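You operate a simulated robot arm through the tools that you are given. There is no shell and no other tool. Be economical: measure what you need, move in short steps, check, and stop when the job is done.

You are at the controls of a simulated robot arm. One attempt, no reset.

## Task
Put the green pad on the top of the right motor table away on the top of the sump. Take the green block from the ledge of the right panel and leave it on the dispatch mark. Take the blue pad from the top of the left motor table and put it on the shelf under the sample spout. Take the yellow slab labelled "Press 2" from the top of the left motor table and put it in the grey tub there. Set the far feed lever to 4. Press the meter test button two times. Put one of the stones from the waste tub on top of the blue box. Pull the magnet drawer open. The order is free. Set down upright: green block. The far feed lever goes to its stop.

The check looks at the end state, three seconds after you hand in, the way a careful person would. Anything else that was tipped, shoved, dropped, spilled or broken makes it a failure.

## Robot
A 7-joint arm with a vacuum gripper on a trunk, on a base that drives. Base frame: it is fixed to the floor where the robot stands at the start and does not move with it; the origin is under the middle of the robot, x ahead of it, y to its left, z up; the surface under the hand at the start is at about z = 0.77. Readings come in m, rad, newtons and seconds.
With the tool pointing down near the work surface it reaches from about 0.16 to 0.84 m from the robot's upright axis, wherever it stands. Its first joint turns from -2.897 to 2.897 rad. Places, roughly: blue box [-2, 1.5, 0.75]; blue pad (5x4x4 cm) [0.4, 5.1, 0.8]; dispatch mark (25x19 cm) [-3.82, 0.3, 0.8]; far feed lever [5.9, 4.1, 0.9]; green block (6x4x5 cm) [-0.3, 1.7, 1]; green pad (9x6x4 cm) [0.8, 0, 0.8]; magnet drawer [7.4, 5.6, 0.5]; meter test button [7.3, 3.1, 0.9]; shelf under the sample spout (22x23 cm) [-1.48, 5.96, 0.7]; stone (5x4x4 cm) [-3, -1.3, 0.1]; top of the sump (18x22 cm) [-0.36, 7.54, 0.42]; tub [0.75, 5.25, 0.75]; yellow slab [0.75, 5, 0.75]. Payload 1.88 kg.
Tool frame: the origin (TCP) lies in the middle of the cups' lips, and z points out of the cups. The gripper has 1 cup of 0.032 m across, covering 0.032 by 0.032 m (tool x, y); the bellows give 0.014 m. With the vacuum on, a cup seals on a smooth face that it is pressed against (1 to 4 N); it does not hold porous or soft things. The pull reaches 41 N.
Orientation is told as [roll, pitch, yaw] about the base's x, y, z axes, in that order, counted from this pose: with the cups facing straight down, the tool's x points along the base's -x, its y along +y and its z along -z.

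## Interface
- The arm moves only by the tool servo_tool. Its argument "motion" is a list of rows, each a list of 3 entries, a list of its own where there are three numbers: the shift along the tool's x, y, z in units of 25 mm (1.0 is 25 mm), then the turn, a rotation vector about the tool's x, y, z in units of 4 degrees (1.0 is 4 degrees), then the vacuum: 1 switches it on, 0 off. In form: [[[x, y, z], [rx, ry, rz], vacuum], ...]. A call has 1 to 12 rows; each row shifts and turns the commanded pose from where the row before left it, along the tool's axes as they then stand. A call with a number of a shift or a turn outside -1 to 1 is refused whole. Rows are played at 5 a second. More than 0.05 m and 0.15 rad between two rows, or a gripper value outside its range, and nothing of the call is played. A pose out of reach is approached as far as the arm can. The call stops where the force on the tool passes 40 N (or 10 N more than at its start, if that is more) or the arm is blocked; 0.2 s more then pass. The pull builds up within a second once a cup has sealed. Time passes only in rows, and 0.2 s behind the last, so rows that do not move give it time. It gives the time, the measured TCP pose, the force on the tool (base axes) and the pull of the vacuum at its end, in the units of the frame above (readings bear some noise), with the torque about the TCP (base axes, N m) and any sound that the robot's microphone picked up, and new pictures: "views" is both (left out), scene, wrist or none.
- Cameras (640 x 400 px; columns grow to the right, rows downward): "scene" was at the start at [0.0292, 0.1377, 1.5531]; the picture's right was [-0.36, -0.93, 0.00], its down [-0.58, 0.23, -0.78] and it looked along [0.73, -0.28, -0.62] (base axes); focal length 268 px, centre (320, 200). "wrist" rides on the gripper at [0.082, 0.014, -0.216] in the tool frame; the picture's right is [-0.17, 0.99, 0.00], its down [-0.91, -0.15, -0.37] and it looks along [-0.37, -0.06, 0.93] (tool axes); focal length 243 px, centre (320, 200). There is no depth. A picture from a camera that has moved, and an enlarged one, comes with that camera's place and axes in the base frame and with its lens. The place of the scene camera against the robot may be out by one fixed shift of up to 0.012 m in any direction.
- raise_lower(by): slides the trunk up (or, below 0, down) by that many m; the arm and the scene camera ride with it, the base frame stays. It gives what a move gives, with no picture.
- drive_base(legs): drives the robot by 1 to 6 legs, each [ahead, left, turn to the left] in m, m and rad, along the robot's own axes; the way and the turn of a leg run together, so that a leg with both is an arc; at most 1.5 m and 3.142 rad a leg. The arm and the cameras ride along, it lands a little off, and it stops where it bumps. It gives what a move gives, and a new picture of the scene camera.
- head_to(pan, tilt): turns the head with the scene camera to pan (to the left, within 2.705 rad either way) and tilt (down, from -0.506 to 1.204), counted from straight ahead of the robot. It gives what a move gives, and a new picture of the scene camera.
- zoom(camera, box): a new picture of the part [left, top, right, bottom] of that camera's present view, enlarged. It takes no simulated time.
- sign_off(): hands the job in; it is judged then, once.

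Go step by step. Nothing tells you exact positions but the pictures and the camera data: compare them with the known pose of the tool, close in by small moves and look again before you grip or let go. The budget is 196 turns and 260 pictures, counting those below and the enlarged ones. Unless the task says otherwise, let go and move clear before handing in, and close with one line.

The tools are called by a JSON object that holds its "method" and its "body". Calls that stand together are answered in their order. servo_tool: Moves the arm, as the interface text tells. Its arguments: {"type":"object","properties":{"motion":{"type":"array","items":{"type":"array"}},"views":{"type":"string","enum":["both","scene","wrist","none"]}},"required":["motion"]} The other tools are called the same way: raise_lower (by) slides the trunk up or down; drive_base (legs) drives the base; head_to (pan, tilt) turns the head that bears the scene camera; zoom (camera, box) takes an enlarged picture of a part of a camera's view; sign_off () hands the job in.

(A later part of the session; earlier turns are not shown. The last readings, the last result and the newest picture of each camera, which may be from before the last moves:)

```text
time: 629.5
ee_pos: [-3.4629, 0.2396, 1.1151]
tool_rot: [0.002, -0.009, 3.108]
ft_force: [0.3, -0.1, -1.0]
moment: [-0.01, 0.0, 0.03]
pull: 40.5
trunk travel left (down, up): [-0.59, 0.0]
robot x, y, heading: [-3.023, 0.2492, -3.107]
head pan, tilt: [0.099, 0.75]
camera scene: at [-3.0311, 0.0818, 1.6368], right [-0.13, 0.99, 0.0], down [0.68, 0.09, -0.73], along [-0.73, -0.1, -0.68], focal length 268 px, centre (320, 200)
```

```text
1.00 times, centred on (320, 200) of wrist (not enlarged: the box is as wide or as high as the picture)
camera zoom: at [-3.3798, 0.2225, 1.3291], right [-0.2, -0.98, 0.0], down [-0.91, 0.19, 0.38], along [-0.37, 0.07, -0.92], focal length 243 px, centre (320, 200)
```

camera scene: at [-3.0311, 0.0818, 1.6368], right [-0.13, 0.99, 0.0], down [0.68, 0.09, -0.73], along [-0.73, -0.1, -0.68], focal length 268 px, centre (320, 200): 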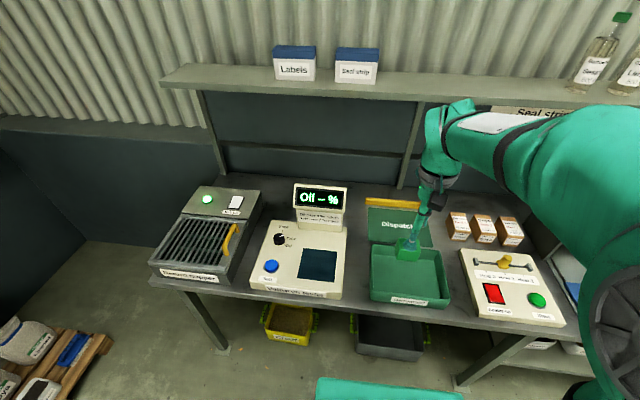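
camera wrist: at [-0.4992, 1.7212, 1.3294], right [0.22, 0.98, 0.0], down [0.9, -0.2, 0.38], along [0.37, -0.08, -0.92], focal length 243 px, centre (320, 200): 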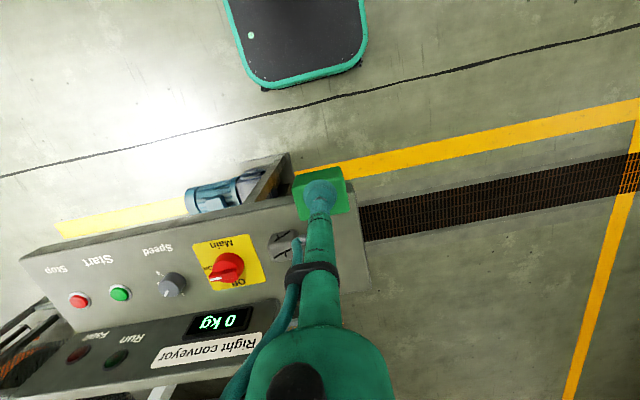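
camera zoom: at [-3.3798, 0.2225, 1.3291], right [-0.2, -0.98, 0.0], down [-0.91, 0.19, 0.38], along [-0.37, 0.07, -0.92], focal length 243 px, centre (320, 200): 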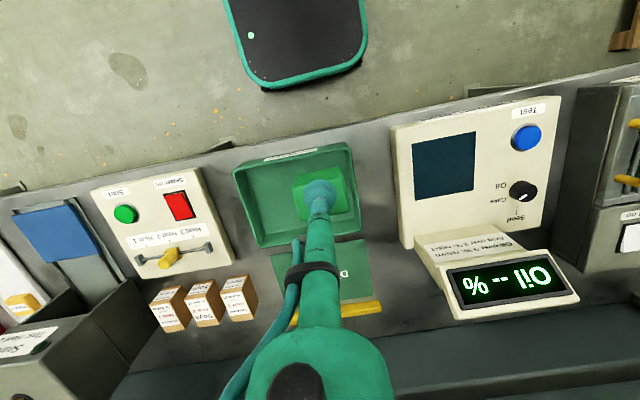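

The "Dispatch" sheet lies behind the green tray, centred about (-3.825, 0.31). I edge closer and move over it at height.

{"method": "drive_base", "body": {"legs": [[0.07, 0, 0]]}}

{"method": "servo_tool", "body": {"motion": [[[-1, -0.2, 0], [0, 0, 0], 1], [[-1, -0.2, 0], [0, 0, 0], 1], [[-1, -0.2, 0], [0, 0, 0], 1], [[-1, -0.2, 0], [0, 0, 0], 1], [[-1, -0.2, 0.3], [0, 0, 0], 1], [[-1, -0.2, 0.3], [0, 0, 0], 1], [[-1, -0.2, 0.3], [0, 0, 0], 1], [[-1, -0.2, 0.3], [0, 0, 0], 1], [[-1, -0.2, 0.3], [0, 0, 0], 1], [[-1, -0.2, 0.3], [0, 0, 0], 1], [[-1, -0.2, 0.3], [0, 0, 0], 1]], "views": "both"}}

```text
time: 630.5
ee_pos: [-3.5335, 0.2373, 1.1131]
tool_rot: [0.002, -0.006, 3.107]
ft_force: [-1.9, 0.4, 0.0]
moment: [0.0, 0.02, 0.0]
pull: 40.6
trunk travel left (down, up): [-0.59, 0.0]
robot x, y, heading: [-3.0925, 0.2461, -3.109]
head pan, tilt: [0.099, 0.75]
camera scene: at [-3.1021, 0.0794, 1.6367], right [-0.13, 0.99, 0.0], down [0.68, 0.09, -0.73], along [-0.72, -0.1, -0.68], focal length 268 px, centre (320, 200)
```

scene: 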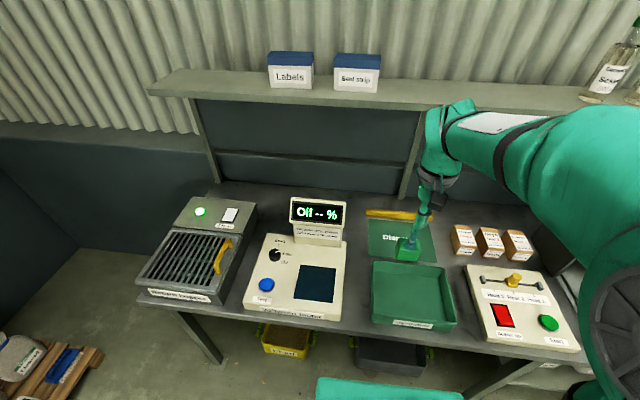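

```text
time: 632.9
ee_pos: [-3.8066, 0.3029, 1.0622]
tool_rot: [0.003, -0.009, 3.108]
ft_force: [0.2, 0.2, -1.2]
moment: [0.01, 0.03, 0.02]
pull: 40.4
trunk travel left (down, up): [-0.59, 0.0]
robot x, y, heading: [-3.0966, 0.2482, -3.11]
head pan, tilt: [0.099, 0.75]
camera scene: at [-3.1018, 0.0795, 1.6367], right [-0.13, 0.99, 0.0], down [0.68, 0.09, -0.73], along [-0.72, -0.1, -0.68], focal length 268 px, centre (320, 200)
camera wrist: at [-3.7235, 0.2864, 1.2782], right [-0.2, -0.98, 0.0], down [-0.91, 0.19, 0.38], along [-0.37, 0.07, -0.92], focal length 243 px, centre (320, 200)
```

scene: 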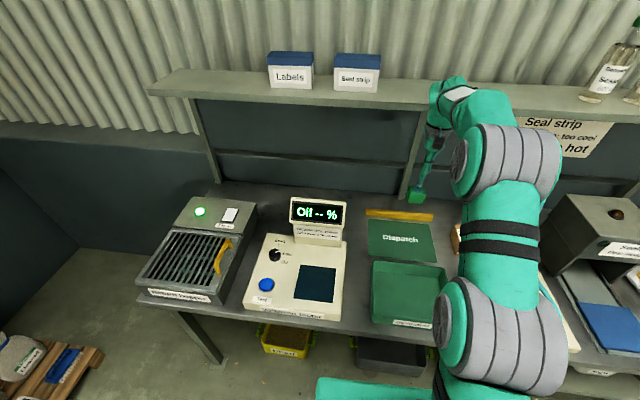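
wrist: 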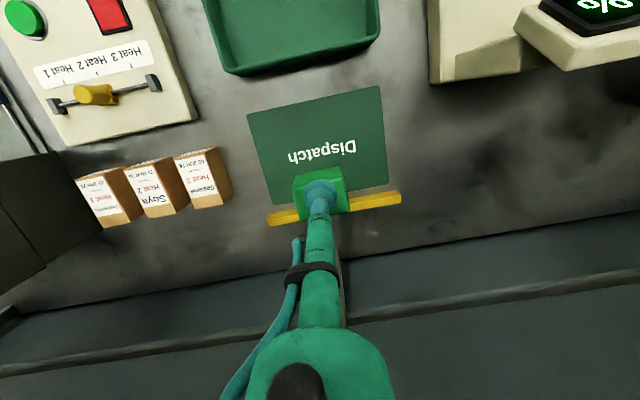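

{"method": "servo_tool", "body": {"motion": [[[0, 0, 1], [0, 0, 0], 1], [[0, 0, 1], [0, 0, 0], 1], [[0, 0, 1], [0, 0, 0], 1], [[0, 0, 1], [0, 0, 0], 1], [[0, 0, 1], [0, 0, 0], 1], [[0, 0, 1], [0, 0, 0], 1], [[0, 0, 1], [0, 0, 0], 1], [[0, 0, 0.8], [0, 0, 0], 1], [[0, 0, 0], [0, 0, 0], 1]], "views": "both"}}

```text
time: 634.9
ee_pos: [-3.8076, 0.3009, 0.8677]
tool_rot: [0.001, -0.006, 3.106]
ft_force: [-0.6, -0.5, 0.0]
moment: [-0.02, 0.01, -0.01]
pull: 40.6
trunk travel left (down, up): [-0.59, 0.0]
robot x, y, heading: [-3.0929, 0.2479, -3.108]
head pan, tilt: [0.099, 0.75]
camera scene: at [-3.1017, 0.0795, 1.6367], right [-0.13, 0.99, 0.0], down [0.68, 0.09, -0.73], along [-0.72, -0.1, -0.68], focal length 268 px, centre (320, 200)
camera wrist: at [-3.7249, 0.2839, 1.083], right [-0.2, -0.98, 0.0], down [-0.91, 0.19, 0.38], along [-0.37, 0.07, -0.92], focal length 243 px, centre (320, 200)
```

scene: 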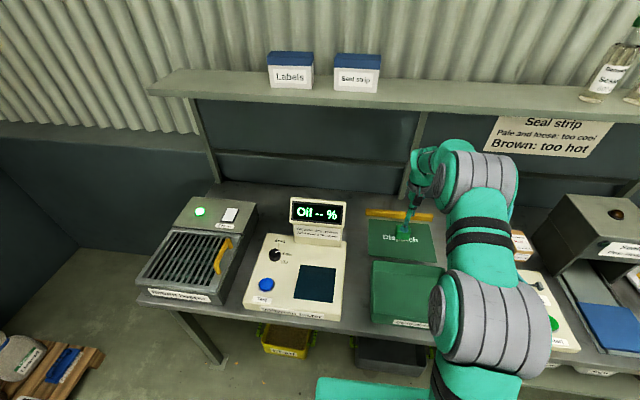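
wrist: 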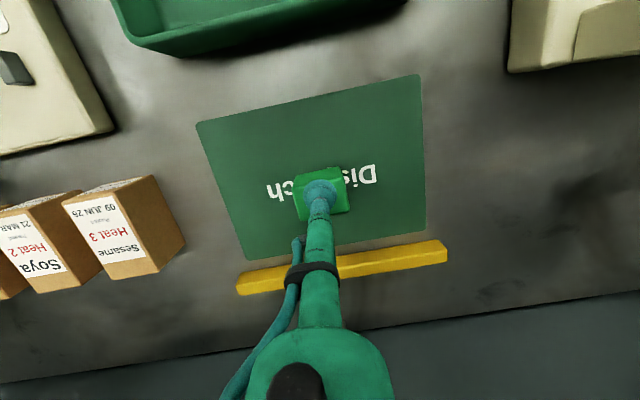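

Well centred over the mark. Lower slowly to contact.

{"method": "servo_tool", "body": {"motion": [[[0, 0, 0.5], [0, 0, 0], 1], [[0, 0, 0.4], [0, 0, 0], 1], [[0, 0, 0.3], [0, 0, 0], 1], [[0, 0, 0], [0, 0, 0], 1]], "views": "none"}}

{"method": "servo_tool", "body": {"motion": [[[0, 0, 0.2], [0, 0, 0], 1], [[0, 0, 0.2], [0, 0, 0], 1], [[0, 0, 0], [0, 0, 0], 1]], "views": "none"}}

```text
time: 635.9
ee_pos: [-3.8096, 0.3008, 0.845]
tool_rot: [0.002, -0.014, 3.11]
ft_force: [8.2, -1.3, 29.5]
moment: [0.03, 0.0, -0.09]
pull: 40.8
trunk travel left (down, up): [-0.59, 0.0]
robot x, y, heading: [-3.0955, 0.2437, -3.109]
head pan, tilt: [0.099, 0.75]
```

```text
time: 636.7
ee_pos: [-3.8095, 0.2996, 0.8309]
tool_rot: [0.0, -0.013, 3.106]
ft_force: [-1.4, -2.8, 31.1]
moment: [0.04, 0.1, -0.01]
pull: 40.6
trunk travel left (down, up): [-0.59, 0.0]
robot x, y, heading: [-3.0951, 0.2483, -3.11]
head pan, tilt: [0.099, 0.75]
```

{"method": "servo_tool", "body": {"motion": [[[0, 0, -0.25], [0, 0, 0], 1], [[0, 0, -0.15], [0, 0, 0], 1], [[0, 0, 0], [0, 0, 0], 1]], "views": "wrist"}}

```text
time: 637.5
ee_pos: [-3.806, 0.3034, 0.8357]
tool_rot: [0.0, -0.003, 3.106]
ft_force: [-0.6, 0.7, -1.1]
moment: [-0.02, 0.08, 0.02]
pull: 41.0
trunk travel left (down, up): [-0.59, 0.0]
robot x, y, heading: [-3.0926, 0.2456, -3.111]
head pan, tilt: [0.099, 0.75]
camera wrist: at [-3.724, 0.2858, 1.0523], right [-0.2, -0.98, 0.0], down [-0.91, 0.19, 0.38], along [-0.37, 0.07, -0.93], focal length 243 px, centre (320, 200)
```

wrist: 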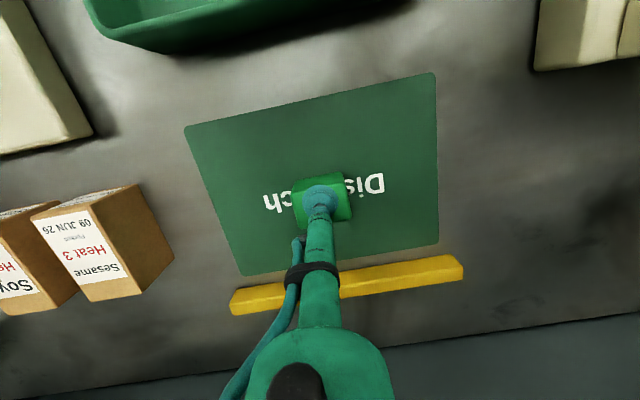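

{"method": "servo_tool", "body": {"motion": [[[0, 0, 0.08], [0, 0, 0], 1], [[0, 0, 0], [0, 0, 0], 1]], "views": "none"}}

{"method": "zoom", "body": {"camera": "scene", "box": [360, 190, 460, 280]}}

```text
time: 638.1
ee_pos: [-3.8077, 0.3015, 0.8353]
tool_rot: [0.002, -0.006, 3.105]
ft_force: [0.1, 0.1, -1.0]
moment: [0.03, 0.09, -0.01]
pull: 41.1
trunk travel left (down, up): [-0.59, 0.0]
robot x, y, heading: [-3.0901, 0.25, -3.108]
head pan, tilt: [0.099, 0.75]
```

```text
4.44 times, centred on (410, 235) of scene
camera zoom: at [-3.1015, 0.0795, 1.6367], right [-0.13, 0.99, 0.0], down [0.68, 0.09, -0.73], along [-0.72, -0.1, -0.68], focal length 1189 px, centre (-80, 44)
```

zoom: 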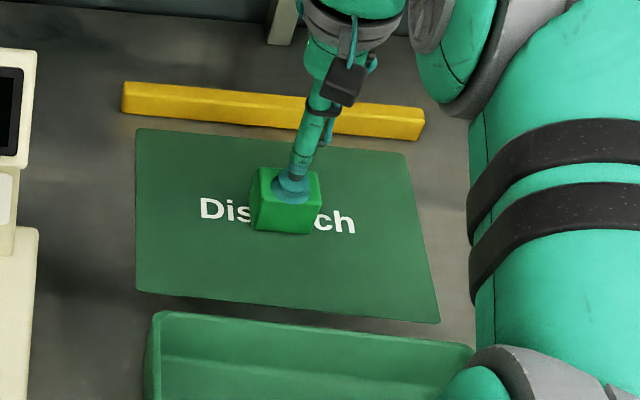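

{"method": "servo_tool", "body": {"motion": [[[0, 0, 0.1], [0, 0, 0], 1], [[0, 0, 0], [0, 0, 0], 1]], "views": "none"}}

```text
time: 638.7
ee_pos: [-3.8077, 0.3018, 0.834]
tool_rot: [0.002, -0.007, 3.107]
ft_force: [0.6, 0.0, -0.7]
moment: [0.0, 0.08, -0.01]
pull: 41.0
trunk travel left (down, up): [-0.59, 0.0]
robot x, y, heading: [-3.0935, 0.2474, -3.109]
head pan, tilt: [0.099, 0.75]
```

{"method": "servo_tool", "body": {"motion": [[[0, 0, 0.1], [0, 0, 0], 1], [[0, 0, 0], [0, 0, 0], 1]], "views": "none"}}

{"method": "servo_tool", "body": {"motion": [[[0, 0, 0.1], [0, 0, 0], 1], [[0, 0, 0], [0, 0, 0], 1]], "views": "none"}}

```text
time: 639.3
ee_pos: [-3.8078, 0.302, 0.833]
tool_rot: [0.001, -0.01, 3.107]
ft_force: [1.4, 0.0, 10.3]
moment: [-0.02, -0.08, -0.03]
pull: 40.6
trunk travel left (down, up): [-0.59, 0.0]
robot x, y, heading: [-3.0922, 0.2478, -3.111]
head pan, tilt: [0.099, 0.75]
```

```text
time: 639.9
ee_pos: [-3.8085, 0.3004, 0.8323]
tool_rot: [0.002, -0.013, 3.107]
ft_force: [-0.6, -0.1, 20.0]
moment: [0.03, -0.15, 0.0]
pull: 41.3
trunk travel left (down, up): [-0.59, 0.0]
robot x, y, heading: [-3.092, 0.2476, -3.11]
head pan, tilt: [0.099, 0.75]
```

On the mark with clear contact. Back off the load slightly, release and rise.

{"method": "servo_tool", "body": {"motion": [[[0, 0, -0.1], [0, 0, 0], 1], [[0, 0, 0], [0, 0, 0], 0], [[0, 0, 0], [0, 0, 0], 0], [[0, 0, 0], [0, 0, 0], 0], [[0, 0, 0], [0, 0, 0], 0], [[0, 0, -0.3], [0, 0, 0], 0], [[0, 0, -1], [0, 0, 0], 0], [[0, 0, -1], [0, 0, 0], 0], [[0, 0, -1], [0, 0, 0], 0], [[0, 0, -1], [0, 0, 0], 0], [[0, 0, -1], [0, 0, 0], 0], [[0, 0, -1], [0, 0, 0], 0]], "views": "wrist"}}

{"method": "servo_tool", "body": {"motion": [[[0, 0, -1], [0, 0, 0], 0], [[0, 0, -1], [0, 0, 0], 0], [[0, 0, -1], [0, 0, 0], 0], [[0.5, 0, -1], [0, 0, 0], 0], [[1, 0, 0], [0, 0, 0], 0], [[1, 0, 0], [0, 0, 0], 0], [[1, 0, 0], [0, 0, 0], 0], [[1, 0, 0], [0, 0, 0], 0], [[1, 0, 0], [0, 0, 0], 0], [[1, 0, 0], [0, 0, 0], 0], [[1, 0, 0], [0, 0, 0], 0], [[1, 0, 0], [0, 0, 0], 0]], "views": "none"}}

{"method": "zoom", "body": {"camera": "scene", "box": [350, 180, 470, 280]}}

```text
time: 642.5
ee_pos: [-3.8072, 0.301, 0.9912]
tool_rot: [0.002, -0.005, 3.106]
ft_force: [-0.5, 0.8, -0.2]
moment: [0.01, -0.03, 0.03]
pull: 0.1
trunk travel left (down, up): [-0.59, 0.0]
robot x, y, heading: [-3.0907, 0.2492, -3.112]
head pan, tilt: [0.099, 0.75]
camera wrist: at [-3.7253, 0.2845, 1.2056], right [-0.2, -0.98, 0.0], down [-0.91, 0.19, 0.38], along [-0.37, 0.07, -0.92], focal length 243 px, centre (320, 200)
```

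wrist: 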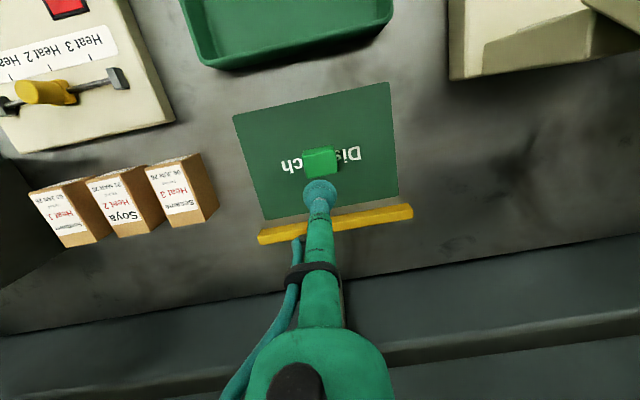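

```text
time: 645.1
ee_pos: [-3.5934, 0.2936, 1.0865]
tool_rot: [0.002, -0.006, 3.107]
ft_force: [-0.1, -0.1, -0.3]
moment: [0.01, -0.05, -0.01]
pull: 0.0
trunk travel left (down, up): [-0.59, 0.0]
robot x, y, heading: [-3.0919, 0.2449, -3.11]
head pan, tilt: [0.099, 0.75]
```

```text
4.00 times, centred on (410, 230) of scene
camera zoom: at [-3.1014, 0.0794, 1.6367], right [-0.13, 0.99, 0.0], down [0.68, 0.09, -0.73], along [-0.72, -0.1, -0.68], focal length 1070 px, centre (-40, 80)
```

zoom: 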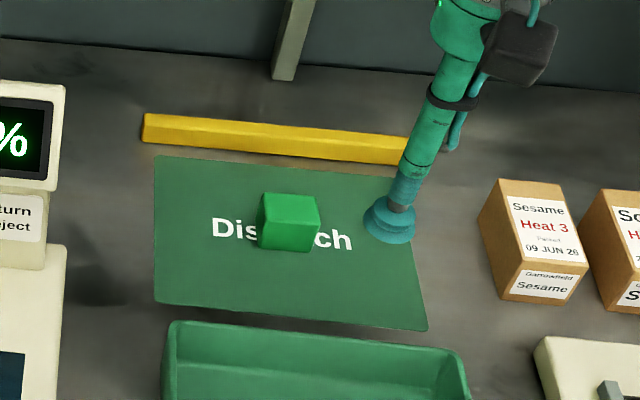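

Block stands on the mark. Now the stone: back off, turn south, and look into the waste tub.

{"method": "drive_base", "body": {"legs": [[-0.2, 0, 0], [0, 0, 1.54], [0.5, 0, 0]]}}

{"method": "head_to", "body": {"pan": -0.1, "tilt": 0.85}}

{"method": "zoom", "body": {"camera": "wrist", "box": [0, 0, 640, 400]}}

```text
time: 653.2
ee_pos: [-2.9135, -0.7586, 1.0863]
tool_rot: [0.001, -0.008, -1.604]
ft_force: [-0.4, -0.2, 0.5]
moment: [-0.03, -0.02, 0.02]
pull: 0.0
trunk travel left (down, up): [-0.59, 0.0]
robot x, y, heading: [-2.8667, -0.2583, -1.535]
head pan, tilt: [0.099, 0.75]
camera scene: at [-2.6854, -0.2699, 1.6367], right [-0.99, -0.14, 0.0], down [-0.09, 0.68, -0.73], along [0.1, -0.72, -0.68], focal length 268 px, centre (320, 200)
```

scene: 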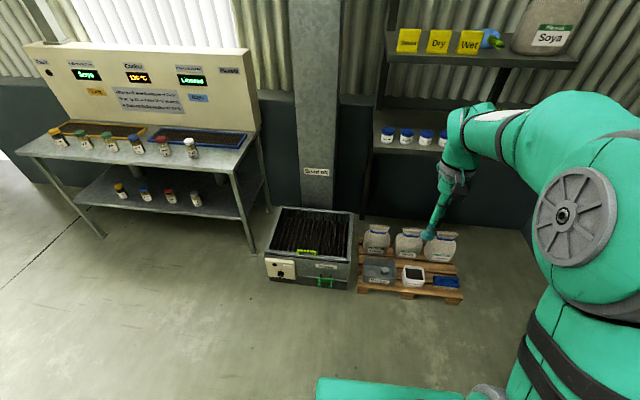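

```text
time: 653.9
ee_pos: [-2.9131, -0.759, 1.0878]
tool_rot: [0.002, -0.006, -1.602]
ft_force: [0.3, -0.6, 0.0]
moment: [-0.01, 0.01, 0.02]
pull: 0.0
trunk travel left (down, up): [-0.59, 0.0]
robot x, y, heading: [-2.8656, -0.2596, -1.536]
head pan, tilt: [-0.099, 0.85]
camera scene: at [-2.7015, -0.2656, 1.6287], right [-1.0, 0.06, 0.0], down [0.05, 0.75, -0.66], along [-0.04, -0.66, -0.75], focal length 268 px, centre (320, 200)
```

scene: 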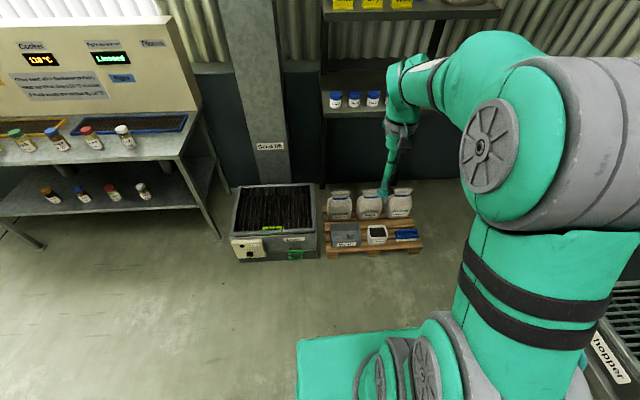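

```text
1.00 times, centred on (320, 200) of wrist (not enlarged: the box is as wide or as high as the picture)
camera zoom: at [-2.8968, -0.6753, 1.3026], right [0.98, -0.2, 0.0], down [-0.18, -0.91, 0.38], along [-0.07, -0.37, -0.92], focal length 243 px, centre (320, 200)
```

zoom: 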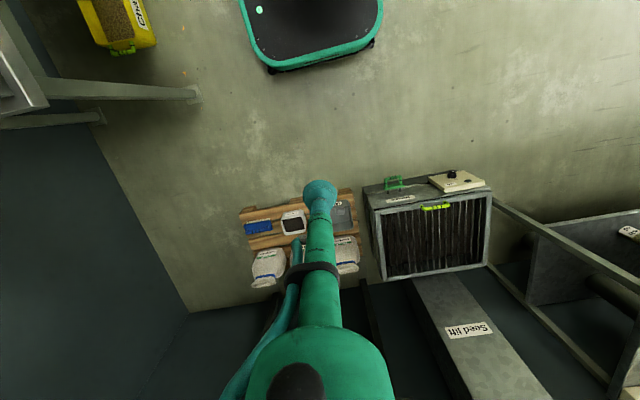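

{"method": "zoom", "body": {"camera": "scene", "box": [300, 180, 440, 270]}}

{"method": "zoom", "body": {"camera": "wrist", "box": [230, 170, 390, 290]}}

```text
4.44 times, centred on (370, 225) of scene
camera zoom: at [-2.7015, -0.2656, 1.6287], right [-1.0, 0.06, 0.0], down [0.05, 0.75, -0.66], along [-0.04, -0.66, -0.75], focal length 1189 px, centre (98, 89)
```

zoom: 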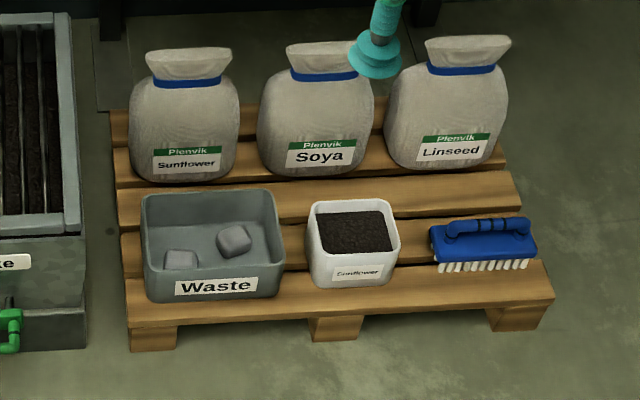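

```text
3.33 times, centred on (310, 230) of wrist
camera zoom: at [-2.8968, -0.6753, 1.3026], right [0.98, -0.2, 0.0], down [-0.18, -0.91, 0.38], along [-0.07, -0.37, -0.92], focal length 809 px, centre (353, 100)
```

zoom: 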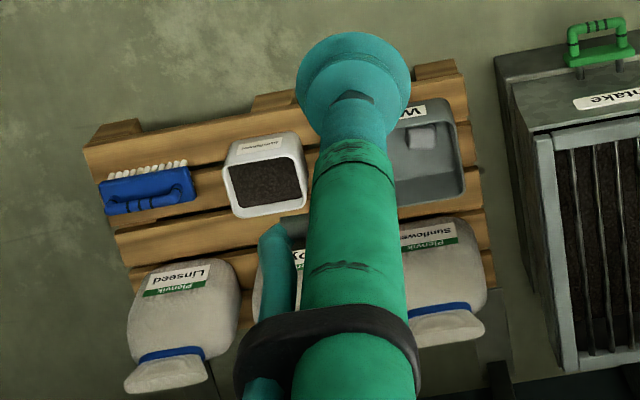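

The waste tub (two stones) is at about x −2.83…−3.03, y −1.15…−1.32. I drive up and lower the trunk.

{"method": "drive_base", "body": {"legs": [[0.3, 0, -0.03]]}}

{"method": "raise_lower", "body": {"by": -0.4}}

{"method": "raise_lower", "body": {"by": -0.15}}

{"method": "servo_tool", "body": {"motion": [[[0, 0, 0], [0, 0, 0], 0]], "views": "both"}}

```text
time: 655.9
ee_pos: [-2.9187, -1.0525, 1.0881]
tool_rot: [0.002, -0.007, -1.629]
ft_force: [-0.1, 0.2, -0.3]
moment: [0.01, 0.02, -0.01]
pull: 0.0
trunk travel left (down, up): [-0.59, 0.0]
robot x, y, heading: [-2.8603, -0.5519, -1.558]
head pan, tilt: [-0.099, 0.85]
camera scene: at [-2.6951, -0.5649, 1.6287], right [-1.0, 0.09, 0.0], down [0.07, 0.75, -0.66], along [-0.06, -0.66, -0.75], focal length 268 px, centre (320, 200)
```

scene: 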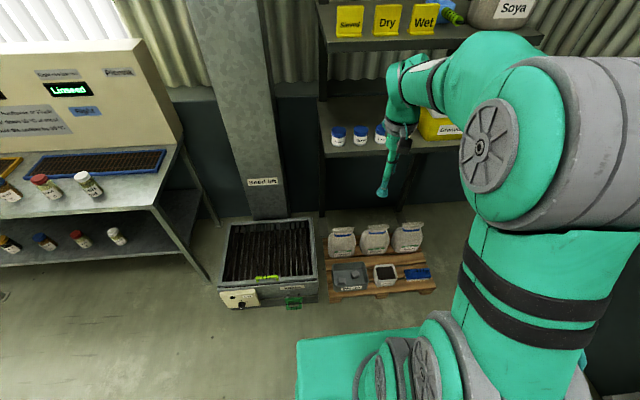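

```text
time: 659.8
ee_pos: [-2.9189, -1.0512, 0.6878]
tool_rot: [0.003, -0.006, -1.629]
ft_force: [-0.6, 0.4, -0.1]
moment: [0.01, 0.02, 0.02]
pull: 0.1
trunk travel left (down, up): [-0.19, 0.4]
robot x, y, heading: [-2.8606, -0.5542, -1.561]
head pan, tilt: [-0.099, 0.85]
```

```text
time: 661.5
ee_pos: [-2.9198, -1.0504, 0.537]
tool_rot: [0.001, -0.007, -1.626]
ft_force: [0.2, 0.3, 0.9]
moment: [0.0, 0.03, 0.03]
pull: 0.0
trunk travel left (down, up): [-0.04, 0.55]
robot x, y, heading: [-2.8603, -0.5545, -1.562]
head pan, tilt: [-0.099, 0.85]
```

```text
time: 661.9
ee_pos: [-2.9191, -1.0517, 0.5376]
tool_rot: [0.002, -0.008, -1.628]
ft_force: [-0.7, 0.0, 0.2]
moment: [0.02, -0.02, 0.03]
pull: 0.1
trunk travel left (down, up): [-0.04, 0.55]
robot x, y, heading: [-2.8611, -0.5524, -1.562]
head pan, tilt: [-0.099, 0.85]
camera scene: at [-2.6951, -0.5646, 1.0787], right [-1.0, 0.09, 0.0], down [0.07, 0.75, -0.66], along [-0.06, -0.66, -0.75], focal length 268 px, centre (320, 200)
camera wrist: at [-2.901, -0.9692, 0.7526], right [0.97, -0.22, 0.0], down [-0.21, -0.9, 0.38], along [-0.08, -0.37, -0.92], focal length 243 px, centre (320, 200)
```

scene: 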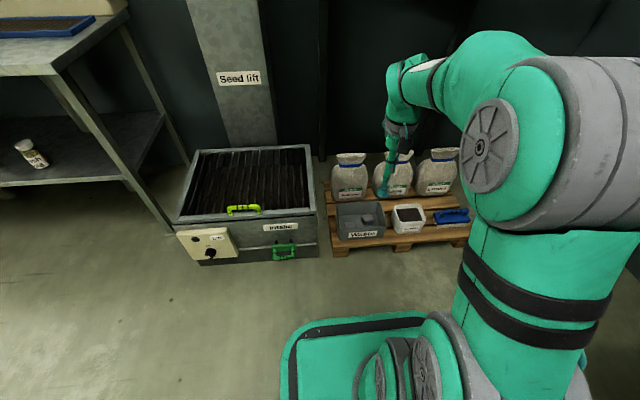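
wrist: 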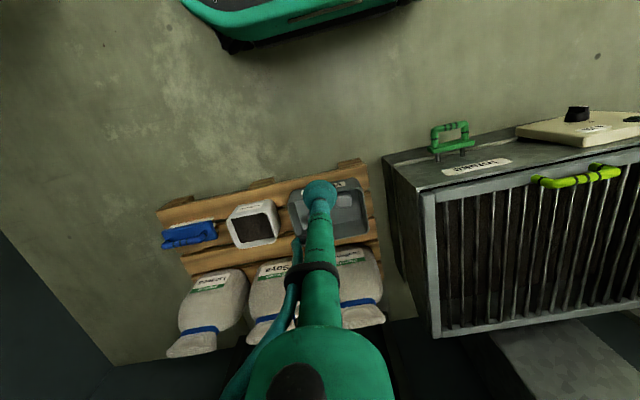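

{"method": "servo_tool", "body": {"motion": [[[-1, -0.22, 0.8], [0, 0, 0], 0], [[-1, -0.22, 0.8], [0, 0, 0], 0], [[-1, -0.22, 0.8], [0, 0, 0], 0], [[-1, -0.22, 0.8], [0, 0, 0], 0], [[-1, -0.22, 0.8], [0, 0, 0], 0], [[-1, -0.22, 0.8], [0, 0, 0], 0], [[0, 0, 0], [0, 0, 0], 0]], "views": "both"}}

{"method": "zoom", "body": {"camera": "scene", "box": [320, 150, 420, 250]}}

```text
time: 663.5
ee_pos: [-2.961, -1.2038, 0.4174]
tool_rot: [0.003, -0.007, -1.628]
ft_force: [0.2, 0.3, -0.3]
moment: [-0.01, 0.0, -0.05]
pull: 0.0
trunk travel left (down, up): [-0.04, 0.55]
robot x, y, heading: [-2.8602, -0.5544, -1.562]
head pan, tilt: [-0.099, 0.85]
camera scene: at [-2.6951, -0.5646, 1.0787], right [-1.0, 0.09, 0.0], down [0.07, 0.75, -0.66], along [-0.06, -0.66, -0.75], focal length 268 px, centre (320, 200)
camera wrist: at [-2.9421, -1.121, 0.6327], right [0.97, -0.22, 0.0], down [-0.21, -0.9, 0.38], along [-0.08, -0.37, -0.92], focal length 243 px, centre (320, 200)
```

scene: 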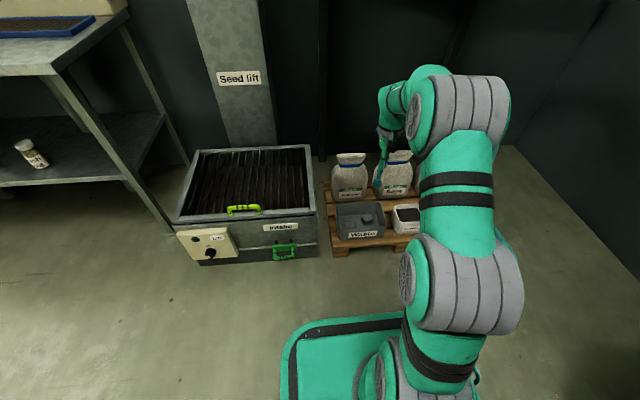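
wrist: 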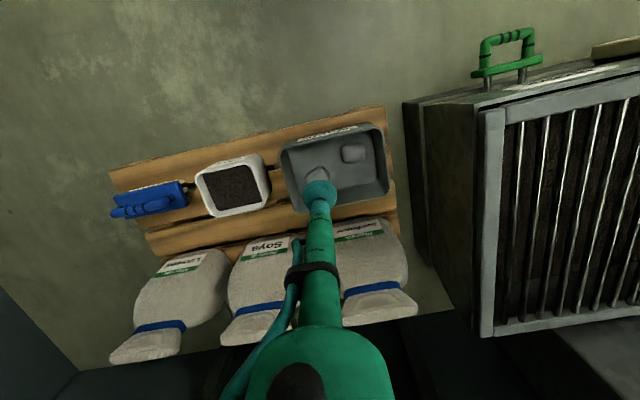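

```text
4.00 times, centred on (370, 200) of scene
camera zoom: at [-2.6951, -0.5646, 1.0787], right [-1.0, 0.09, 0.0], down [0.07, 0.75, -0.66], along [-0.06, -0.66, -0.75], focal length 1070 px, centre (120, 200)
```

zoom: 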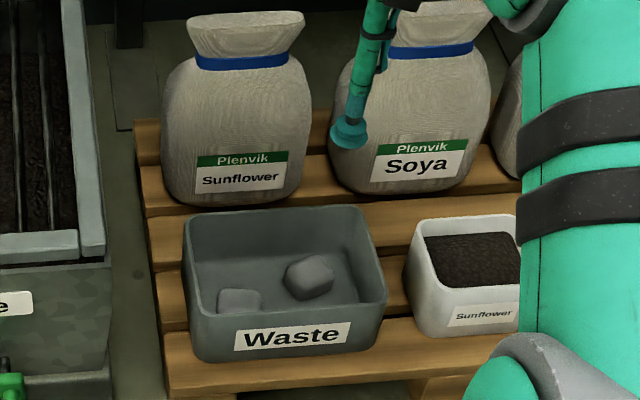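

{"method": "zoom", "body": {"camera": "wrist", "box": [270, 110, 400, 220]}}

```text
3.64 times, centred on (335, 165) of wrist
camera zoom: at [-2.9421, -1.121, 0.6327], right [0.97, -0.22, 0.0], down [-0.21, -0.9, 0.38], along [-0.08, -0.37, -0.92], focal length 882 px, centre (266, 327)
```

zoom: 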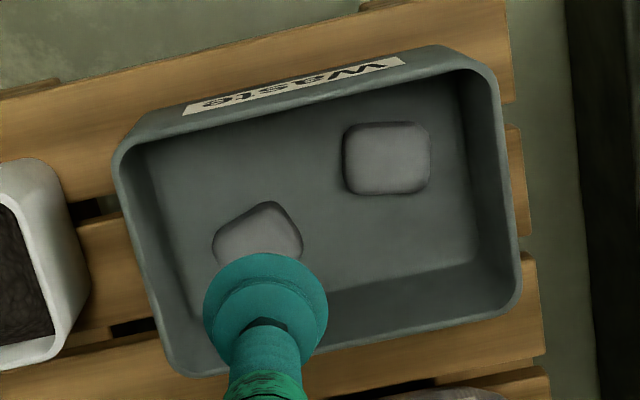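

{"method": "servo_tool", "body": {"motion": [[[-0.15, 0.54, 0.8], [0, 0, 0], 0], [[-0.15, 0.54, 0.8], [0, 0, 0], 0], [[-0.15, 0.54, 0.8], [0, 0, 0], 0], [[-0.15, 0.54, 0.8], [0, 0, 0], 0], [[-0.15, 0.54, 0.8], [0, 0, 0], 0], [[0, 0, 0.8], [0, 0, 0], 0], [[0, 0, 0], [0, 0, 0], 0]], "views": "wrist"}}

```text
time: 665.1
ee_pos: [-2.8941, -1.2237, 0.2978]
tool_rot: [0.002, -0.007, -1.628]
ft_force: [0.1, 0.0, 0.4]
moment: [0.02, 0.02, 0.0]
pull: 0.1
trunk travel left (down, up): [-0.04, 0.55]
robot x, y, heading: [-2.8625, -0.5508, -1.56]
head pan, tilt: [-0.099, 0.85]
camera wrist: at [-2.8768, -1.1419, 0.5135], right [0.97, -0.22, 0.0], down [-0.21, -0.9, 0.38], along [-0.08, -0.37, -0.92], focal length 243 px, centre (320, 200)
```

wrist: 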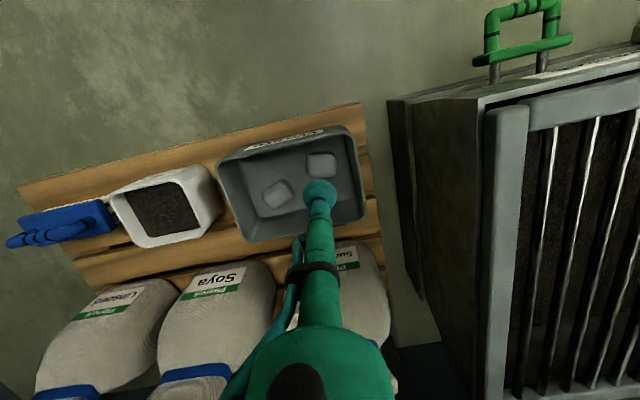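

{"method": "servo_tool", "body": {"motion": [[[-0.15, 0, 1], [0, 0, 0], 0], [[0, 0, 1], [0, 0, 0], 0], [[0, 0, 1], [0, 0, 0], 0], [[0, 0, 0.7], [0, 0, 0], 0], [[0, 0, 0], [0, 0, 0], 0]], "views": "wrist"}}

```text
time: 666.3
ee_pos: [-2.893, -1.2287, 0.2063]
tool_rot: [0.001, -0.007, -1.628]
ft_force: [-0.1, 0.0, -0.9]
moment: [0.0, 0.01, 0.0]
pull: 0.1
trunk travel left (down, up): [-0.04, 0.55]
robot x, y, heading: [-2.86, -0.5527, -1.561]
head pan, tilt: [-0.099, 0.85]
camera wrist: at [-2.8752, -1.1465, 0.4218], right [0.97, -0.22, 0.0], down [-0.21, -0.9, 0.38], along [-0.08, -0.37, -0.92], focal length 243 px, centre (320, 200)
```

wrist: 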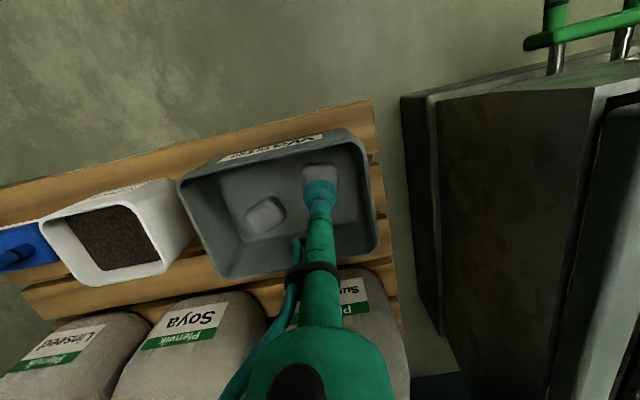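

{"method": "servo_tool", "body": {"motion": [[[0, 0, 0.5], [0, 0, 0], 1], [[0, 0, 0.5], [0, 0, 0], 1], [[0, 0, 0.3], [0, 0, 0], 1], [[0, 0, 0], [0, 0, 0], 1]], "views": "wrist"}}

```text
time: 667.3
ee_pos: [-2.8934, -1.2295, 0.1734]
tool_rot: [0.004, -0.006, -1.631]
ft_force: [0.9, 0.5, -0.5]
moment: [0.02, 0.0, -0.02]
pull: 0.1
trunk travel left (down, up): [-0.04, 0.55]
robot x, y, heading: [-2.8559, -0.5569, -1.558]
head pan, tilt: [-0.099, 0.85]
camera wrist: at [-2.8754, -1.1473, 0.389], right [0.97, -0.22, 0.0], down [-0.21, -0.9, 0.38], along [-0.08, -0.37, -0.92], focal length 243 px, centre (320, 200)
```

wrist: 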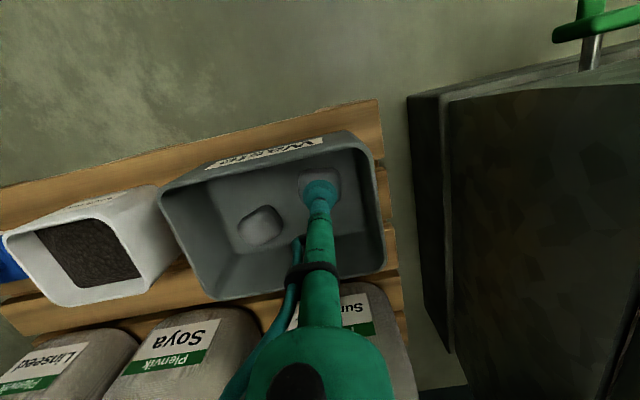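

{"method": "servo_tool", "body": {"motion": [[[0, 0, 0.3], [0, 0, 0], 1], [[0, 0, 0.2], [0, 0, 0], 1], [[0, 0, 0], [0, 0, 0], 1]], "views": "none"}}

{"method": "zoom", "body": {"camera": "wrist", "box": [260, 130, 400, 230]}}

```text
time: 668.1
ee_pos: [-2.8937, -1.2289, 0.1612]
tool_rot: [0.002, -0.008, -1.628]
ft_force: [0.3, 0.3, -0.1]
moment: [0.01, 0.03, 0.01]
pull: 0.1
trunk travel left (down, up): [-0.04, 0.55]
robot x, y, heading: [-2.8612, -0.5544, -1.558]
head pan, tilt: [-0.099, 0.85]
```

```text
4.00 times, centred on (330, 180) of wrist
camera zoom: at [-2.876, -1.1467, 0.3766], right [0.97, -0.22, 0.0], down [-0.21, -0.9, 0.38], along [-0.08, -0.37, -0.92], focal length 970 px, centre (280, 280)
```

zoom: 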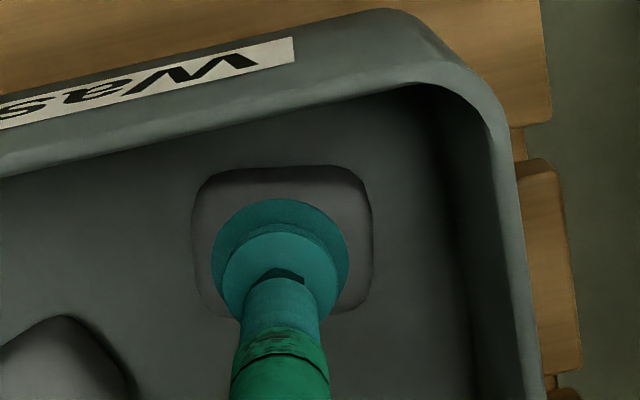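

{"method": "servo_tool", "body": {"motion": [[[0, 0, 0.2], [0, 0, 0], 1], [[0, 0, 0.2], [0, 0, 0], 1], [[0, 0, 0], [0, 0, 0], 1], [[0, 0, 0], [0, 0, 0], 1]], "views": "none"}}

{"method": "servo_tool", "body": {"motion": [[[0, 0, 0.2], [0, 0, 0], 1], [[0, 0, 0], [0, 0, 0], 1], [[0, 0, 0], [0, 0, 0], 1]], "views": "none"}}

```text
time: 669.1
ee_pos: [-2.8951, -1.2274, 0.1522]
tool_rot: [0.003, -0.007, -1.63]
ft_force: [0.3, 0.0, 0.1]
moment: [0.0, 0.02, -0.03]
pull: 0.1
trunk travel left (down, up): [-0.04, 0.55]
robot x, y, heading: [-2.8597, -0.5516, -1.561]
head pan, tilt: [-0.099, 0.85]
```

```text
time: 669.9
ee_pos: [-2.8958, -1.2285, 0.1463]
tool_rot: [0.003, -0.007, -1.63]
ft_force: [-0.6, -0.9, 0.5]
moment: [-0.01, 0.03, 0.01]
pull: 0.0
trunk travel left (down, up): [-0.04, 0.55]
robot x, y, heading: [-2.8615, -0.5554, -1.565]
head pan, tilt: [-0.099, 0.85]
```

{"method": "servo_tool", "body": {"motion": [[[0, 0, 0.2], [0, 0, 0], 1], [[0, 0, 0], [0, 0, 0], 1], [[0, 0, 0], [0, 0, 0], 1]], "views": "none"}}

{"method": "servo_tool", "body": {"motion": [[[0, 0, 0.2], [0, 0, 0], 1], [[0, 0, 0], [0, 0, 0], 1], [[0, 0, 0], [0, 0, 0], 1]], "views": "none"}}

```text
time: 670.7
ee_pos: [-2.8943, -1.2289, 0.1417]
tool_rot: [0.003, -0.008, -1.628]
ft_force: [0.1, -0.4, -0.7]
moment: [-0.02, 0.06, -0.02]
pull: 0.1
trunk travel left (down, up): [-0.04, 0.55]
robot x, y, heading: [-2.858, -0.5535, -1.558]
head pan, tilt: [-0.099, 0.85]
```

```text
time: 671.5
ee_pos: [-2.8941, -1.2292, 0.1364]
tool_rot: [0.001, -0.007, -1.628]
ft_force: [0.3, 0.4, -0.9]
moment: [-0.01, -0.02, -0.02]
pull: 0.1
trunk travel left (down, up): [-0.04, 0.55]
robot x, y, heading: [-2.8626, -0.5548, -1.562]
head pan, tilt: [-0.099, 0.85]
```

{"method": "servo_tool", "body": {"motion": [[[0, 0, 0.2], [0, 0, 0], 1], [[0, 0, 0.15], [0, 0, 0], 1], [[0, 0, 0], [0, 0, 0], 1]], "views": "none"}}

{"method": "servo_tool", "body": {"motion": [[[0, 0, 0.15], [0, 0, 0], 1], [[0, 0, 0], [0, 0, 0], 1], [[0, 0, 0], [0, 0, 0], 1]], "views": "none"}}

{"method": "zoom", "body": {"camera": "wrist", "box": [260, 130, 400, 230]}}

```text
time: 672.3
ee_pos: [-2.8952, -1.2291, 0.1278]
tool_rot: [0.002, -0.009, -1.627]
ft_force: [0.4, -0.6, 3.5]
moment: [0.03, 0.0, 0.0]
pull: 0.1
trunk travel left (down, up): [-0.04, 0.55]
robot x, y, heading: [-2.8584, -0.5509, -1.557]
head pan, tilt: [-0.099, 0.85]
```

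```text
time: 673.1
ee_pos: [-2.8956, -1.2298, 0.1235]
tool_rot: [0.002, -0.008, -1.628]
ft_force: [1.0, -1.5, 4.1]
moment: [0.04, 0.03, 0.0]
pull: 0.0
trunk travel left (down, up): [-0.04, 0.55]
robot x, y, heading: [-2.8616, -0.5535, -1.559]
head pan, tilt: [-0.099, 0.85]
```

```text
4.00 times, centred on (330, 180) of wrist
camera zoom: at [-2.8771, -1.1464, 0.3384], right [0.97, -0.22, 0.0], down [-0.21, -0.9, 0.38], along [-0.08, -0.37, -0.92], focal length 970 px, centre (280, 280)
```

zoom: 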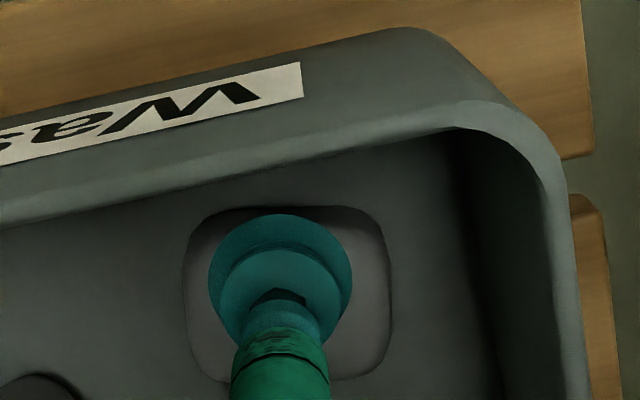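

{"method": "servo_tool", "body": {"motion": [[[0, 0, -0.6], [0, 0, 0], 1], [[-0.24, 0.08, 0], [0, 0, 0], 1], [[0, 0, 0.5], [0, 0, 0], 1], [[0, 0, 0.2], [0, 0, 0], 1], [[0, 0, 0.1], [0, 0, 0], 1], [[0, 0, 0], [0, 0, 0], 1], [[0, 0, 0], [0, 0, 0], 1]], "views": "none"}}

{"method": "zoom", "body": {"camera": "wrist", "box": [260, 130, 400, 230]}}

```text
time: 674.7
ee_pos: [-2.8941, -1.2392, 0.1212]
tool_rot: [0.001, -0.014, -1.629]
ft_force: [-6.5, -8.7, 26.6]
moment: [0.02, -0.05, -0.01]
pull: 41.1
trunk travel left (down, up): [-0.04, 0.55]
robot x, y, heading: [-2.8663, -0.5515, -1.559]
head pan, tilt: [-0.099, 0.85]
```

```text
4.00 times, centred on (330, 180) of wrist
camera zoom: at [-2.875, -1.1543, 0.3353], right [0.97, -0.22, 0.0], down [-0.21, -0.9, 0.39], along [-0.08, -0.38, -0.92], focal length 970 px, centre (280, 280)
```

zoom: 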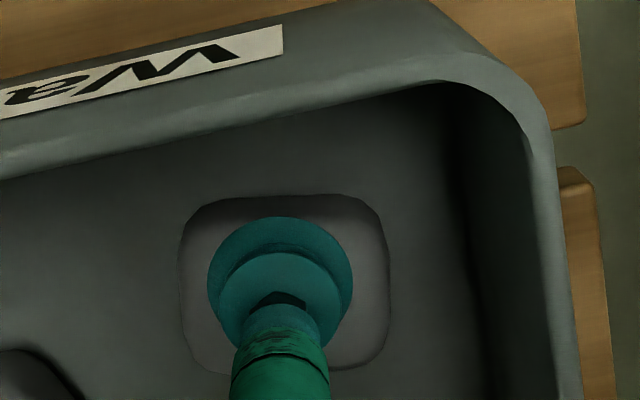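

Sealed. Lift straight up out of the tub.

{"method": "servo_tool", "body": {"motion": [[[0, 0, -0.6], [0, 0, 0], 1], [[0, 0, -0.8], [0, 0, 0], 1], [[0, 0, -1], [0, 0, 0], 1], [[0, 0, -1], [0, 0, 0], 1], [[0, 0, -1], [0, 0, 0], 1], [[0, 0, -1], [0, 0, 0], 1], [[0, 0, -1], [0, 0, 0], 1], [[0, 0, -1], [0, 0, 0], 1], [[0, 0, -1], [0, 0, 0], 1], [[0, 0, -1], [0, 0, 0], 1], [[0, 0, -1], [0, 0, 0], 1], [[0, 0, -1], [0, 0, 0], 1]], "views": "wrist"}}

{"method": "raise_lower", "body": {"by": 0.4}}

{"method": "raise_lower", "body": {"by": 0.15}}

{"method": "servo_tool", "body": {"motion": [[[1, 0, 0], [0, 0, 0], 1], [[1, 0, 0], [0, 0, 0], 1], [[1, 0, 0], [0, 0, 0], 1], [[1, 0, 0], [0, 0, 0], 1], [[1, 0, 0], [0, 0, 0], 1], [[1, 0, 0], [0, 0, 0], 1], [[1, 0, 0], [0, 0, 0], 1], [[1, 0, 0], [0, 0, 0], 1], [[1, 0, 0], [0, 0, 0], 1]], "views": "none"}}

```text
time: 677.3
ee_pos: [-2.8914, -1.2351, 0.4028]
tool_rot: [0.002, -0.007, -1.627]
ft_force: [0.1, -0.1, -1.4]
moment: [-0.08, 0.0, 0.0]
pull: 40.6
trunk travel left (down, up): [-0.04, 0.55]
robot x, y, heading: [-2.8609, -0.5548, -1.56]
head pan, tilt: [-0.099, 0.85]
camera wrist: at [-2.8736, -1.1525, 0.6182], right [0.97, -0.22, 0.0], down [-0.21, -0.9, 0.38], along [-0.08, -0.37, -0.92], focal length 243 px, centre (320, 200)
```

wrist: 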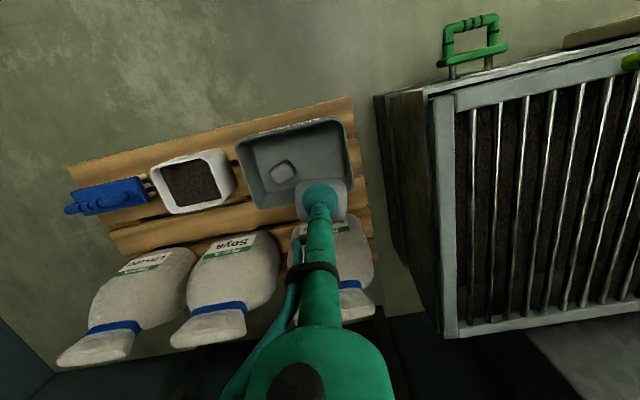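

```text
time: 681.1
ee_pos: [-2.8905, -1.2344, 0.8023]
tool_rot: [0.002, -0.006, -1.63]
ft_force: [0.3, -0.6, -2.1]
moment: [-0.02, 0.02, 0.0]
pull: 40.4
trunk travel left (down, up): [-0.44, 0.15]
robot x, y, heading: [-2.8616, -0.5541, -1.561]
head pan, tilt: [-0.099, 0.85]
```

```text
time: 682.9
ee_pos: [-2.8925, -1.2353, 0.9529]
tool_rot: [0.002, -0.006, -1.63]
ft_force: [0.1, 0.5, -0.6]
moment: [-0.01, 0.03, -0.01]
pull: 40.7
trunk travel left (down, up): [-0.59, 0.0]
robot x, y, heading: [-2.8589, -0.5497, -1.561]
head pan, tilt: [-0.099, 0.85]
```

```text
time: 684.9
ee_pos: [-2.8786, -1.0096, 0.9496]
tool_rot: [0.003, -0.008, -1.631]
ft_force: [-0.3, 0.1, -1.1]
moment: [0.0, 0.02, -0.03]
pull: 40.2
trunk travel left (down, up): [-0.59, 0.0]
robot x, y, heading: [-2.8593, -0.5519, -1.556]
head pan, tilt: [-0.099, 0.85]
```

Stone in hand (one remains in the tub). Now north to the blue box at about (-2.0, 1.6): I drive back up the west aisle and turn east.

{"method": "servo_tool", "body": {"motion": [[[0, 0, -1], [0, 0, 0], 1], [[0, 0, -1], [0, 0, 0], 1], [[0, 0, -1], [0, 0, 0], 1], [[0, 0, -1], [0, 0, 0], 1]], "views": "none"}}

{"method": "drive_base", "body": {"legs": [[-1.5, 0, 0], [-0.62, 0, 0], [0, 0, 1.556]]}}

{"method": "head_to", "body": {"pan": 0, "tilt": 0.75}}

{"method": "zoom", "body": {"camera": "wrist", "box": [0, 0, 640, 400]}}

```text
time: 685.9
ee_pos: [-2.8776, -1.0105, 1.0492]
tool_rot: [0.002, -0.008, -1.629]
ft_force: [-0.4, 0.1, -0.9]
moment: [0.0, 0.03, 0.02]
pull: 40.9
trunk travel left (down, up): [-0.59, 0.0]
robot x, y, heading: [-2.8588, -0.5527, -1.559]
head pan, tilt: [-0.099, 0.85]
```

```text
time: 700.3
ee_pos: [-2.4246, 1.5627, 1.0479]
tool_rot: [0.003, -0.007, -0.06]
ft_force: [0.4, 0.1, -2.0]
moment: [-0.01, -0.01, 0.0]
pull: 40.8
trunk travel left (down, up): [-0.59, 0.0]
robot x, y, heading: [-2.8818, 1.5824, 0.009]
head pan, tilt: [-0.099, 0.85]
camera scene: at [-2.855, 1.7434, 1.6287], right [-0.09, -1.0, 0.0], down [-0.75, 0.07, -0.66], along [0.66, -0.06, -0.75], focal length 268 px, centre (320, 200)
```

scene: 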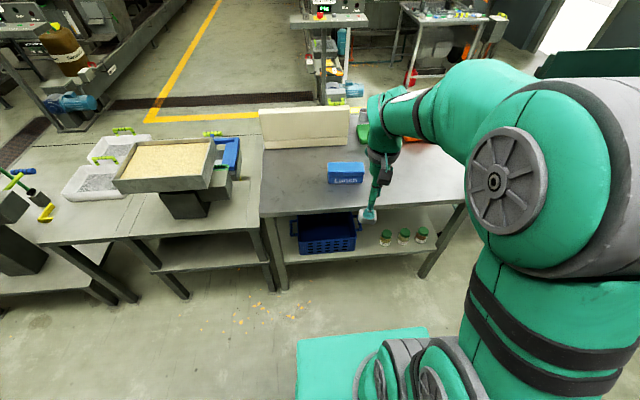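

```text
time: 701.0
ee_pos: [-2.4242, 1.5642, 1.049]
tool_rot: [0.003, -0.006, -0.062]
ft_force: [-0.7, -0.4, -1.6]
moment: [0.03, -0.01, -0.01]
pull: 40.2
trunk travel left (down, up): [-0.59, 0.0]
robot x, y, heading: [-2.878, 1.5857, 0.011]
head pan, tilt: [0.0, 0.75]
camera scene: at [-2.85, 1.7512, 1.6367], right [0.01, -1.0, 0.0], down [-0.68, 0.0, -0.73], along [0.73, 0.0, -0.68], focal length 268 px, centre (320, 200)
```

scene: 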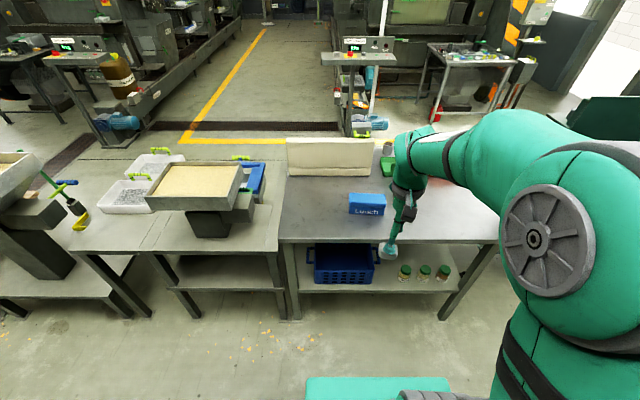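

```text
1.00 times, centred on (320, 200) of wrist (not enlarged: the box is as wide or as high as the picture)
camera zoom: at [-2.5068, 1.5813, 1.2637], right [0.23, 0.97, 0.0], down [0.9, -0.21, 0.38], along [0.37, -0.08, -0.92], focal length 243 px, centre (320, 200)
```

zoom: 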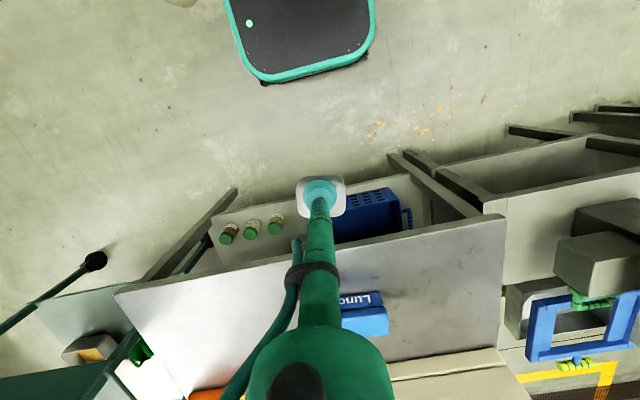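

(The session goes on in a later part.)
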